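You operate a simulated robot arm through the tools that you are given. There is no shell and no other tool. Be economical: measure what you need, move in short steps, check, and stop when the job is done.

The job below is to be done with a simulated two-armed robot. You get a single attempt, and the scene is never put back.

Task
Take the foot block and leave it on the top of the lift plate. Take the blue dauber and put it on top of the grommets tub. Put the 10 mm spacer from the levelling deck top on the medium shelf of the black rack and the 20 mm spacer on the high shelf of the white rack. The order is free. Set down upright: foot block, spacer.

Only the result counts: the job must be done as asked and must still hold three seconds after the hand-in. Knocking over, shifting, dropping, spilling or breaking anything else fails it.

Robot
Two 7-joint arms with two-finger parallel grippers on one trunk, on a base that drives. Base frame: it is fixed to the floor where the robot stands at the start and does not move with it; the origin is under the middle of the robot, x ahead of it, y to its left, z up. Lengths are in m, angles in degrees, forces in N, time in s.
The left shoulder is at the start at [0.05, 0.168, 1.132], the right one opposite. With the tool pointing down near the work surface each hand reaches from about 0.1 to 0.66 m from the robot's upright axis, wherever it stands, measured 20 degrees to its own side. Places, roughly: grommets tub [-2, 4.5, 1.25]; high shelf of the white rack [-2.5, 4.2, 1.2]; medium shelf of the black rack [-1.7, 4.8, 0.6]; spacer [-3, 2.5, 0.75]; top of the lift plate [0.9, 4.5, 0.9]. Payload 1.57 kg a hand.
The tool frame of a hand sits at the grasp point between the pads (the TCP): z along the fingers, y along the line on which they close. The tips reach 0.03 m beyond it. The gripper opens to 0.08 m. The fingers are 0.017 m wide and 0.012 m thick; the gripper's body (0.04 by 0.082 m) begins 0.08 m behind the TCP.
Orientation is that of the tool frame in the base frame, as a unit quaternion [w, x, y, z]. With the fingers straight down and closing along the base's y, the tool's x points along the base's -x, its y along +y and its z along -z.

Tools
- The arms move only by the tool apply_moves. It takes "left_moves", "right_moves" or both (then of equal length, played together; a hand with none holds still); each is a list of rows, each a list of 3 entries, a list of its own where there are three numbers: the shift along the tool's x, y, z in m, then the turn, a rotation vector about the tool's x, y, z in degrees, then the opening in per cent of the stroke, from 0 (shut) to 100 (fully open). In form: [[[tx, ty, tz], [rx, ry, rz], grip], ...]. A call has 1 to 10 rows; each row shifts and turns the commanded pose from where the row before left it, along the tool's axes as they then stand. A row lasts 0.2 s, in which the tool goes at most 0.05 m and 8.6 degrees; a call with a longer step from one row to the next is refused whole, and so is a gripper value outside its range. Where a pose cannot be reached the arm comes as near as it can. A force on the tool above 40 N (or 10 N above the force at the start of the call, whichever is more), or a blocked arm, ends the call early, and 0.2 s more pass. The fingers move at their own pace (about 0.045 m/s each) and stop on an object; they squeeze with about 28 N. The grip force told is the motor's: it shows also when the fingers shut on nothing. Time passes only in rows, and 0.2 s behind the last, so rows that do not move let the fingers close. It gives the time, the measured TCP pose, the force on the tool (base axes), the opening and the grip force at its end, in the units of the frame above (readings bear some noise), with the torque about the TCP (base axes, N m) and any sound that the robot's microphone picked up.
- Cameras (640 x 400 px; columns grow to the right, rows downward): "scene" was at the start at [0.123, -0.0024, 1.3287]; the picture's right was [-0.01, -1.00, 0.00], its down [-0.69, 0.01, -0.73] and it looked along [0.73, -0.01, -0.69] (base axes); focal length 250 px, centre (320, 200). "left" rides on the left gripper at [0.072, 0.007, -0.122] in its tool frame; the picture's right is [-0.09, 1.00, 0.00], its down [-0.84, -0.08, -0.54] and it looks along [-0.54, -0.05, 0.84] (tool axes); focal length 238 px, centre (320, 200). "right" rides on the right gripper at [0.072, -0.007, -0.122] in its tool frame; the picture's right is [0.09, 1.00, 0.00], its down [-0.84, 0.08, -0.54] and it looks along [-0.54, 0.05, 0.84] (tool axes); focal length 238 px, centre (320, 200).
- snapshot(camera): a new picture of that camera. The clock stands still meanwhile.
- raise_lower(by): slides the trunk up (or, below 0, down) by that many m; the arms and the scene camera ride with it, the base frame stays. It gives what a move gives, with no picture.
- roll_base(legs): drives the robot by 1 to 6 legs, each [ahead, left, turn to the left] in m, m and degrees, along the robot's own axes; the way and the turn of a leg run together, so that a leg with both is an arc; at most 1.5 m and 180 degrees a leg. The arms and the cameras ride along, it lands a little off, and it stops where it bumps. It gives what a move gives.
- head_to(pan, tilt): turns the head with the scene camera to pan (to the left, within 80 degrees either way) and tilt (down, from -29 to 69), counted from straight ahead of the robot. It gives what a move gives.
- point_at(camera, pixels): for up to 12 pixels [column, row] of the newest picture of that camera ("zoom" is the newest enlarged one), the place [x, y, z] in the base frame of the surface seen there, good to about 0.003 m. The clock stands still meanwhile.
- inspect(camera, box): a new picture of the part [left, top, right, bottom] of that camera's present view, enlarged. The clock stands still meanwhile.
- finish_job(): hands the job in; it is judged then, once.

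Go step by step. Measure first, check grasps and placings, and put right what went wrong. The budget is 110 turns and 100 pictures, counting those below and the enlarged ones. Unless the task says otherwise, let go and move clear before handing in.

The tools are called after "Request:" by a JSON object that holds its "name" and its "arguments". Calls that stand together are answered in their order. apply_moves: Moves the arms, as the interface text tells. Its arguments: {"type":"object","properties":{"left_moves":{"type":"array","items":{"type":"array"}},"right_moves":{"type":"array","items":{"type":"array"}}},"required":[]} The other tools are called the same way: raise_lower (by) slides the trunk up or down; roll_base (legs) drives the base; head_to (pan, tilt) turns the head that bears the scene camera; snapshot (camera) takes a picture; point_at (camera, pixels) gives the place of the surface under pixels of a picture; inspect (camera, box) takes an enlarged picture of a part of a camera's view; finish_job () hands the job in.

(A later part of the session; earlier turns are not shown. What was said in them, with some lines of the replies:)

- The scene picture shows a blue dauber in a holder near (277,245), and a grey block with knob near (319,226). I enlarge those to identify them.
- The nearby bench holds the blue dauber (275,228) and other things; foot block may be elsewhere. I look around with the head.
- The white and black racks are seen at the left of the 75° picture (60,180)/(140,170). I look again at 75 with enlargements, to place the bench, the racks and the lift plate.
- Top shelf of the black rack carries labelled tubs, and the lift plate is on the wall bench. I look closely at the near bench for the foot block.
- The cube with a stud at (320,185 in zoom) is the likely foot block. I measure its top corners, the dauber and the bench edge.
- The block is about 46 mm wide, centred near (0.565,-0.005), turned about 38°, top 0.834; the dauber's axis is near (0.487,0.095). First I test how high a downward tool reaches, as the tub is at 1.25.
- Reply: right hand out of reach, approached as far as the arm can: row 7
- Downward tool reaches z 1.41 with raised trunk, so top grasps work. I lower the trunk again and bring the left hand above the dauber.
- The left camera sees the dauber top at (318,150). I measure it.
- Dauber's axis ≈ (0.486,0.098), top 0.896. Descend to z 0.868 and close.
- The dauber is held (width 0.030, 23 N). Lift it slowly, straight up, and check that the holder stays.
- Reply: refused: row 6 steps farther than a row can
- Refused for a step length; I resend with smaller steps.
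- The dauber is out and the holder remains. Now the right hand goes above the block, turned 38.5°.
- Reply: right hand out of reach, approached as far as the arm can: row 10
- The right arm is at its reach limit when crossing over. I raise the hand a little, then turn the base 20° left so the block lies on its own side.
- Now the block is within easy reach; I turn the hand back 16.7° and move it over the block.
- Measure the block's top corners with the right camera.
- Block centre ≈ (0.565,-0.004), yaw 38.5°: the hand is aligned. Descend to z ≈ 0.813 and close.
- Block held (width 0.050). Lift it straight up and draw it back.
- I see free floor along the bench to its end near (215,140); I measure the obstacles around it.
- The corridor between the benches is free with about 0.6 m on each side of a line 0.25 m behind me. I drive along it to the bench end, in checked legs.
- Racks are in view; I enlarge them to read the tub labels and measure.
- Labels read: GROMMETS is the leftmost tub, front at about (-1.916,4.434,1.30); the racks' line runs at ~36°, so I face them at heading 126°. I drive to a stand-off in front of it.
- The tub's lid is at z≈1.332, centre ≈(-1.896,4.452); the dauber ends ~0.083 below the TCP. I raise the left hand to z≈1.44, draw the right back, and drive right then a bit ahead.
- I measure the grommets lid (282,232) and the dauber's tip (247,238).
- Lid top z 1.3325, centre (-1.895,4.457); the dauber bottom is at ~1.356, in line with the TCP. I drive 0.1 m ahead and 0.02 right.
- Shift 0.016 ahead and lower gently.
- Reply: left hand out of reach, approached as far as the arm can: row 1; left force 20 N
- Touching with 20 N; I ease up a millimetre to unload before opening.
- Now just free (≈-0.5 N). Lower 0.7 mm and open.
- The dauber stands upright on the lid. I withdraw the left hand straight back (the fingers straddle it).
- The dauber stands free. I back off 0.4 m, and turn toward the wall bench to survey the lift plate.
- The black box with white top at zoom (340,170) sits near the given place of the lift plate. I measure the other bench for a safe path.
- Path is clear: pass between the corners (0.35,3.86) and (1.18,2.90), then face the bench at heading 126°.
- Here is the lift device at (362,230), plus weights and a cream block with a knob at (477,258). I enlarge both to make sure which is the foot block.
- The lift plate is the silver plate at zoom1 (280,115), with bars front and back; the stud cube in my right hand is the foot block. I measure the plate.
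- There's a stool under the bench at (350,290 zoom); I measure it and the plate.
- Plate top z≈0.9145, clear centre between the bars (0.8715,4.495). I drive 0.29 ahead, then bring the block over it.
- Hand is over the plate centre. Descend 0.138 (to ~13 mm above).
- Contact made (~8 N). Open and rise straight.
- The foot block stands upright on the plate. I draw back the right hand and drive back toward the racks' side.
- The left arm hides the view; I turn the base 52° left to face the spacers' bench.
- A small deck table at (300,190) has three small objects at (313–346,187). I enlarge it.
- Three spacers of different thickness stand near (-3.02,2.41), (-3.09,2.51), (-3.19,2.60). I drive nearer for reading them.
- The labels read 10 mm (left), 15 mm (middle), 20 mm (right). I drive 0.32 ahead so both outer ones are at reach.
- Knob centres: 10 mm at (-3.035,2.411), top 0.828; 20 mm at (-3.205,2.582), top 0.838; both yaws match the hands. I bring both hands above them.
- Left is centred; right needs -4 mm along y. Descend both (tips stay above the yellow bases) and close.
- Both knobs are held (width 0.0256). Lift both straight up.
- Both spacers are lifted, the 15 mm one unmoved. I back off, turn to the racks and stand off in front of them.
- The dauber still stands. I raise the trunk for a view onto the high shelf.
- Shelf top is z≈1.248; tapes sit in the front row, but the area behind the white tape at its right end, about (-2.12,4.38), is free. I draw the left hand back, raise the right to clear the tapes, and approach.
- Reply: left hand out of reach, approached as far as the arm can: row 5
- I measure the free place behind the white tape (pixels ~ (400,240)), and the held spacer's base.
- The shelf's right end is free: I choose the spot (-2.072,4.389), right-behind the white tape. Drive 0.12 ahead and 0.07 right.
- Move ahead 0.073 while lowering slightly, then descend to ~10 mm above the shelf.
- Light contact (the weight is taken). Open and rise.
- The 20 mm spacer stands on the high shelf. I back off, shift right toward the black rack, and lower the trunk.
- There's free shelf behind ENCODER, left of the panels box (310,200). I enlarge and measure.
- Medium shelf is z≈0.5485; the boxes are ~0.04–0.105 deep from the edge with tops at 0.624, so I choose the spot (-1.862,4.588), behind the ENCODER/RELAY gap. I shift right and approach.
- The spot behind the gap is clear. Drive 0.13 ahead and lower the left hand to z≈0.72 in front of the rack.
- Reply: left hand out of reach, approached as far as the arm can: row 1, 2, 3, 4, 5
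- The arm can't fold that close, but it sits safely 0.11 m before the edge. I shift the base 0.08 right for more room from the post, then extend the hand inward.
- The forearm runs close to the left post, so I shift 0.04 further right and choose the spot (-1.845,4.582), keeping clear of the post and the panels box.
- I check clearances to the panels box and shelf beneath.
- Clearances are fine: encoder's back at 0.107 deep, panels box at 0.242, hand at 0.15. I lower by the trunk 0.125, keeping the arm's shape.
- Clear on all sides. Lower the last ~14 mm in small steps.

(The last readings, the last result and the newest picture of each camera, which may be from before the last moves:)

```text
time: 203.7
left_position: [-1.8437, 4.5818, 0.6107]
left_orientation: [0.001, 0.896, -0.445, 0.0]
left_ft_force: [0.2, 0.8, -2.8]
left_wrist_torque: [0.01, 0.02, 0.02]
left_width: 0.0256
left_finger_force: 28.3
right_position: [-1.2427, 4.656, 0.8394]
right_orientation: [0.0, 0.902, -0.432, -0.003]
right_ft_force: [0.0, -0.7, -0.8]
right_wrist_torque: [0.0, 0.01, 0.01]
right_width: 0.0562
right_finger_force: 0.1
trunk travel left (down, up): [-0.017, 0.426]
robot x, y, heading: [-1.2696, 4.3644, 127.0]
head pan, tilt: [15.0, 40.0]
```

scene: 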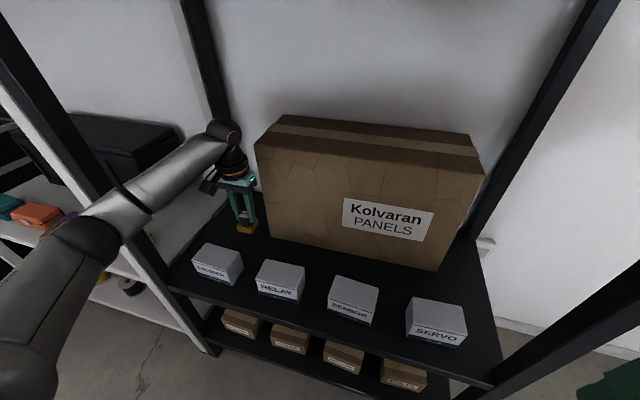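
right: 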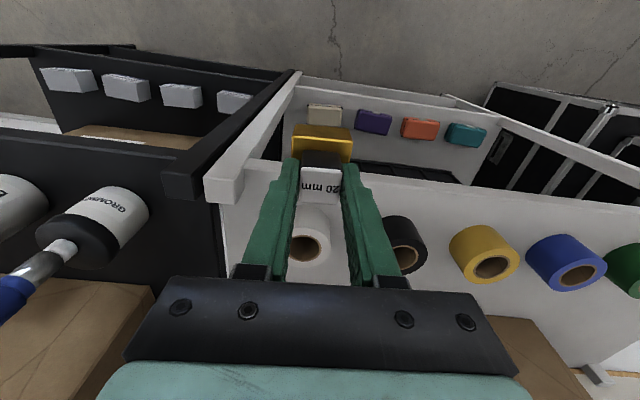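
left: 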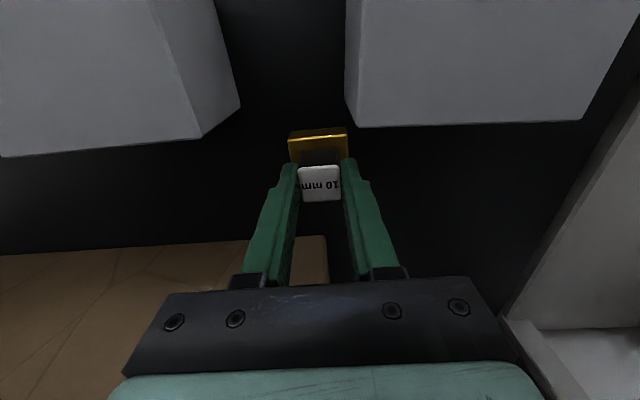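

Request:
{"name": "apply_moves", "arguments": {"left_moves": [[[0, 0, 0.0015], [0, 0, 0], 0], [[0, 0, 0.0015], [0, 0, 0], 0], [[0, 0, 0], [0, 0, 0], 0]]}}

```text
time: 204.5
left_position: [-1.8428, 4.5814, 0.6059]
left_orientation: [0.0, 0.895, -0.446, 0.001]
left_ft_force: [-0.5, 0.5, -2.6]
left_wrist_torque: [-0.01, -0.02, 0.01]
left_width: 0.0257
left_finger_force: 27.8
right_position: [-1.2441, 4.6569, 0.8381]
right_orientation: [-0.001, 0.902, -0.431, -0.003]
right_ft_force: [0.0, -0.6, -0.2]
right_wrist_torque: [0.02, 0.02, 0.0]
right_width: 0.0558
right_finger_force: 0.0
trunk travel left (down, up): [-0.017, 0.426]
robot x, y, heading: [-1.2685, 4.3628, 127.0]
head pan, tilt: [15.0, 40.0]
```

Request:
{"name": "apply_moves", "arguments": {"left_moves": [[[0, 0, 0.001], [0, 0, 0], 0], [[0, 0, 0.001], [0, 0, 0], 0], [[0, 0, 0], [0, 0, 0], 0]]}}

```text
time: 205.3
left_position: [-1.8427, 4.5821, 0.6057]
left_orientation: [0.0, 0.895, -0.446, 0.0]
left_ft_force: [1.5, -0.5, 5.4]
left_wrist_torque: [0.09, -0.02, -0.03]
left_width: 0.0255
left_finger_force: 27.9
right_position: [-1.2437, 4.6557, 0.8398]
right_orientation: [0.0, 0.902, -0.432, -0.003]
right_ft_force: [-1.1, 0.4, 0.4]
right_wrist_torque: [0.0, -0.02, -0.02]
right_width: 0.0561
right_finger_force: 0.1
trunk travel left (down, up): [-0.017, 0.426]
robot x, y, heading: [-1.2665, 4.3594, 127.0]
head pan, tilt: [15.0, 40.0]
```

Contact (~8 N). Open and rise straight up.

Request:
{"name": "apply_moves", "arguments": {"left_moves": [[[0, 0, -0.0007], [0, 0, 0], 0], [[0, 0, 0], [0, 0, 0], 50], [[0, 0, 0], [0, 0, 0], 65], [[0, 0, 0], [0, 0, 0], 65], [[0, 0, -0.02], [0, 0, 0], 65], [[0, 0, -0.03], [0, 0, 0], 65], [[0, 0, -0.03], [0, 0, 0], 65], [[0, 0, -0.04], [0, 0, 0], 65]]}}

Request:
{"name": "inspect", "arguments": {"camera": "scene", "box": [160, 50, 320, 230]}}

```text
time: 207.1
left_position: [-1.8419, 4.5839, 0.7271]
left_orientation: [0.002, 0.896, -0.445, 0.001]
left_ft_force: [-0.1, -0.1, -0.1]
left_wrist_torque: [-0.02, -0.02, 0.01]
left_width: 0.0519
left_finger_force: 0.0
right_position: [-1.2434, 4.6564, 0.8388]
right_orientation: [0.0, 0.902, -0.431, -0.002]
right_ft_force: [-0.1, -0.3, 0.5]
right_wrist_torque: [0.03, 0.02, 0.02]
right_width: 0.0559
right_finger_force: 0.0
trunk travel left (down, up): [-0.017, 0.426]
robot x, y, heading: [-1.2709, 4.3626, 126.9]
head pan, tilt: [15.0, 40.0]
```

```text
2.22 times, centred on (240, 140) of scene
```

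zoom: 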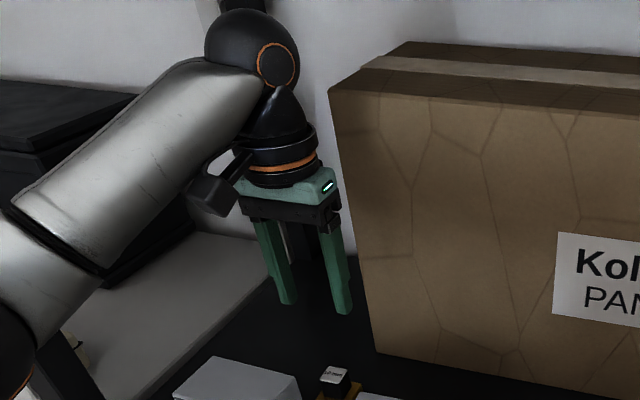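

The spacer stands there. I retrace the hand out of the rack, back off, and check.

Request:
{"name": "apply_moves", "arguments": {"left_moves": [[[0.0268, -0.0228, -0.004], [0, 0, 0], 65], [[0.0268, -0.0228, -0.004], [0, 0, 0], 65], [[0.0268, -0.0228, -0.004], [0, 0, 0], 65], [[0.0268, -0.0228, -0.004], [0, 0, 0], 65], [[0.0268, -0.0228, -0.004], [0, 0, 0], 65], [[0.0268, -0.0228, -0.004], [0, 0, 0], 65]]}}

Request:
{"name": "roll_base", "arguments": {"legs": [[-0.5, 0, 0]]}}

Request:
{"name": "raise_lower", "arguments": {"by": 0.3}}

Request:
{"name": "head_to", "arguments": {"pan": 20, "tilt": 25}}

Request:
{"name": "snapshot", "arguments": {"camera": "scene"}}

```text
time: 208.5
left_position: [-1.6344, 4.5389, 0.7521]
left_orientation: [0.0, 0.895, -0.445, 0.0]
left_ft_force: [-0.2, -0.2, -0.7]
left_wrist_torque: [-0.02, -0.01, -0.03]
left_width: 0.052
left_finger_force: 0.1
right_position: [-1.2434, 4.656, 0.8391]
right_orientation: [-0.001, 0.902, -0.431, -0.003]
right_ft_force: [0.1, 0.3, 0.0]
right_wrist_torque: [0.0, -0.02, 0.01]
right_width: 0.0557
right_finger_force: 0.0
trunk travel left (down, up): [-0.017, 0.426]
robot x, y, heading: [-1.2656, 4.3646, 127.0]
head pan, tilt: [15.0, 40.0]
```

```text
time: 211.3
left_position: [-1.3484, 4.1561, 0.7514]
left_orientation: [0.0, 0.894, -0.448, 0.001]
left_ft_force: [0.0, -0.1, 0.0]
left_wrist_torque: [0.0, 0.0, 0.02]
left_width: 0.052
left_finger_force: 0.0
right_position: [-0.9543, 4.273, 0.8393]
right_orientation: [0.0, 0.901, -0.433, -0.002]
right_ft_force: [-0.2, -0.2, -0.6]
right_wrist_torque: [-0.01, 0.03, 0.01]
right_width: 0.056
right_finger_force: 0.0
trunk travel left (down, up): [-0.017, 0.426]
robot x, y, heading: [-0.9807, 3.9823, 126.4]
head pan, tilt: [15.0, 40.0]
```

```text
time: 214.3
left_position: [-1.3482, 4.1573, 1.0526]
left_orientation: [0.0, 0.894, -0.448, 0.0]
left_ft_force: [0.1, 0.0, 0.6]
left_wrist_torque: [0.02, -0.02, 0.02]
left_width: 0.0518
left_finger_force: 0.0
right_position: [-0.9543, 4.2726, 1.1381]
right_orientation: [0.0, 0.901, -0.434, -0.003]
right_ft_force: [0.4, 0.5, -0.5]
right_wrist_torque: [-0.01, -0.03, -0.03]
right_width: 0.0561
right_finger_force: 0.1
trunk travel left (down, up): [-0.317, 0.126]
robot x, y, heading: [-0.9808, 3.9788, 126.6]
head pan, tilt: [15.0, 40.0]
```

```text
time: 215.1
left_position: [-1.3464, 4.1564, 1.0533]
left_orientation: [0.0, 0.894, -0.447, 0.0]
left_ft_force: [0.0, 0.5, -0.3]
left_wrist_torque: [-0.02, -0.01, 0.0]
left_width: 0.0521
left_finger_force: 0.1
right_position: [-0.9553, 4.2724, 1.1393]
right_orientation: [0.0, 0.901, -0.434, -0.002]
right_ft_force: [0.3, 0.5, 0.1]
right_wrist_torque: [-0.01, -0.03, 0.01]
right_width: 0.056
right_finger_force: 0.2
trunk travel left (down, up): [-0.317, 0.126]
robot x, y, heading: [-0.981, 3.9783, 126.6]
head pan, tilt: [20.0, 25.0]
```

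```text
19 pictures are left
```

scene: 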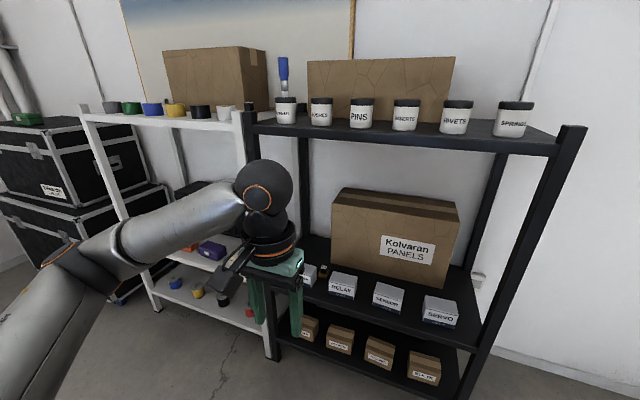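

Dauber at (283,75) stands; the 10 mm spacer shows at (323,270). I enlarge for a final check.

Request:
{"name": "inspect", "arguments": {"camera": "scene", "box": [180, 40, 340, 140]}}

Request:
{"name": "inspect", "arguments": {"camera": "scene", "box": [280, 230, 380, 310]}}

```text
4.00 times, centred on (260, 90) of scene
```

zoom: 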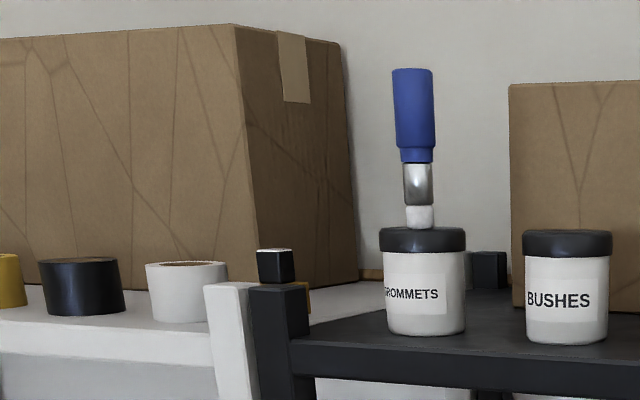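

```text
5.00 times, centred on (330, 270) of scene
```

zoom: 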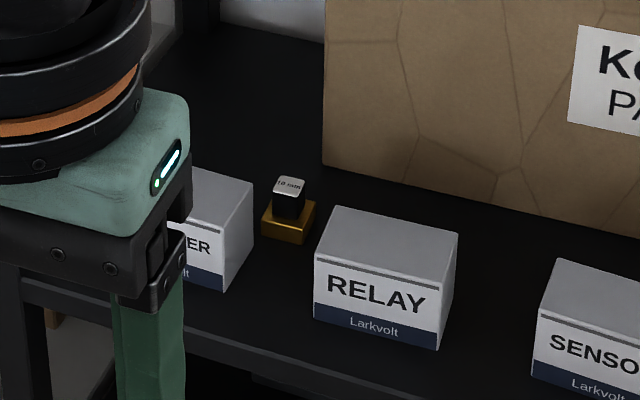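

Both spacers stand upright on the correct shelves, the dauber stands on the GROMMETS tub, and the foot block was left upright on the lift plate; both hands are empty and clear. I hand in.

Request:
{"name": "finish_job", "arguments": {}}

```text
The job is handed in.
```

I handed the job in with all four items placed and both hands empty and clear of everything.

- **Foot block:** upright on the lift plate. Nothing was labelled "foot block", so I took the grey cube with the stud that stood beside the dauber. That was my best reading of the name, not a confirmed match.
- **Blue dauber:** standing on the lid of the grommets tub.
- **10 mm spacer:** upright on the black rack's medium shelf, behind the gap between the ENCODER and RELAY boxes.
- **20 mm spacer:** upright on the white rack's high shelf, at its right end behind the white tape.

The last pictures show the dauber and both spacers standing. I last saw the foot block, standing, just after I let it go; I did not look at the plate again before handing in. I saw nothing else knocked over or shifted.
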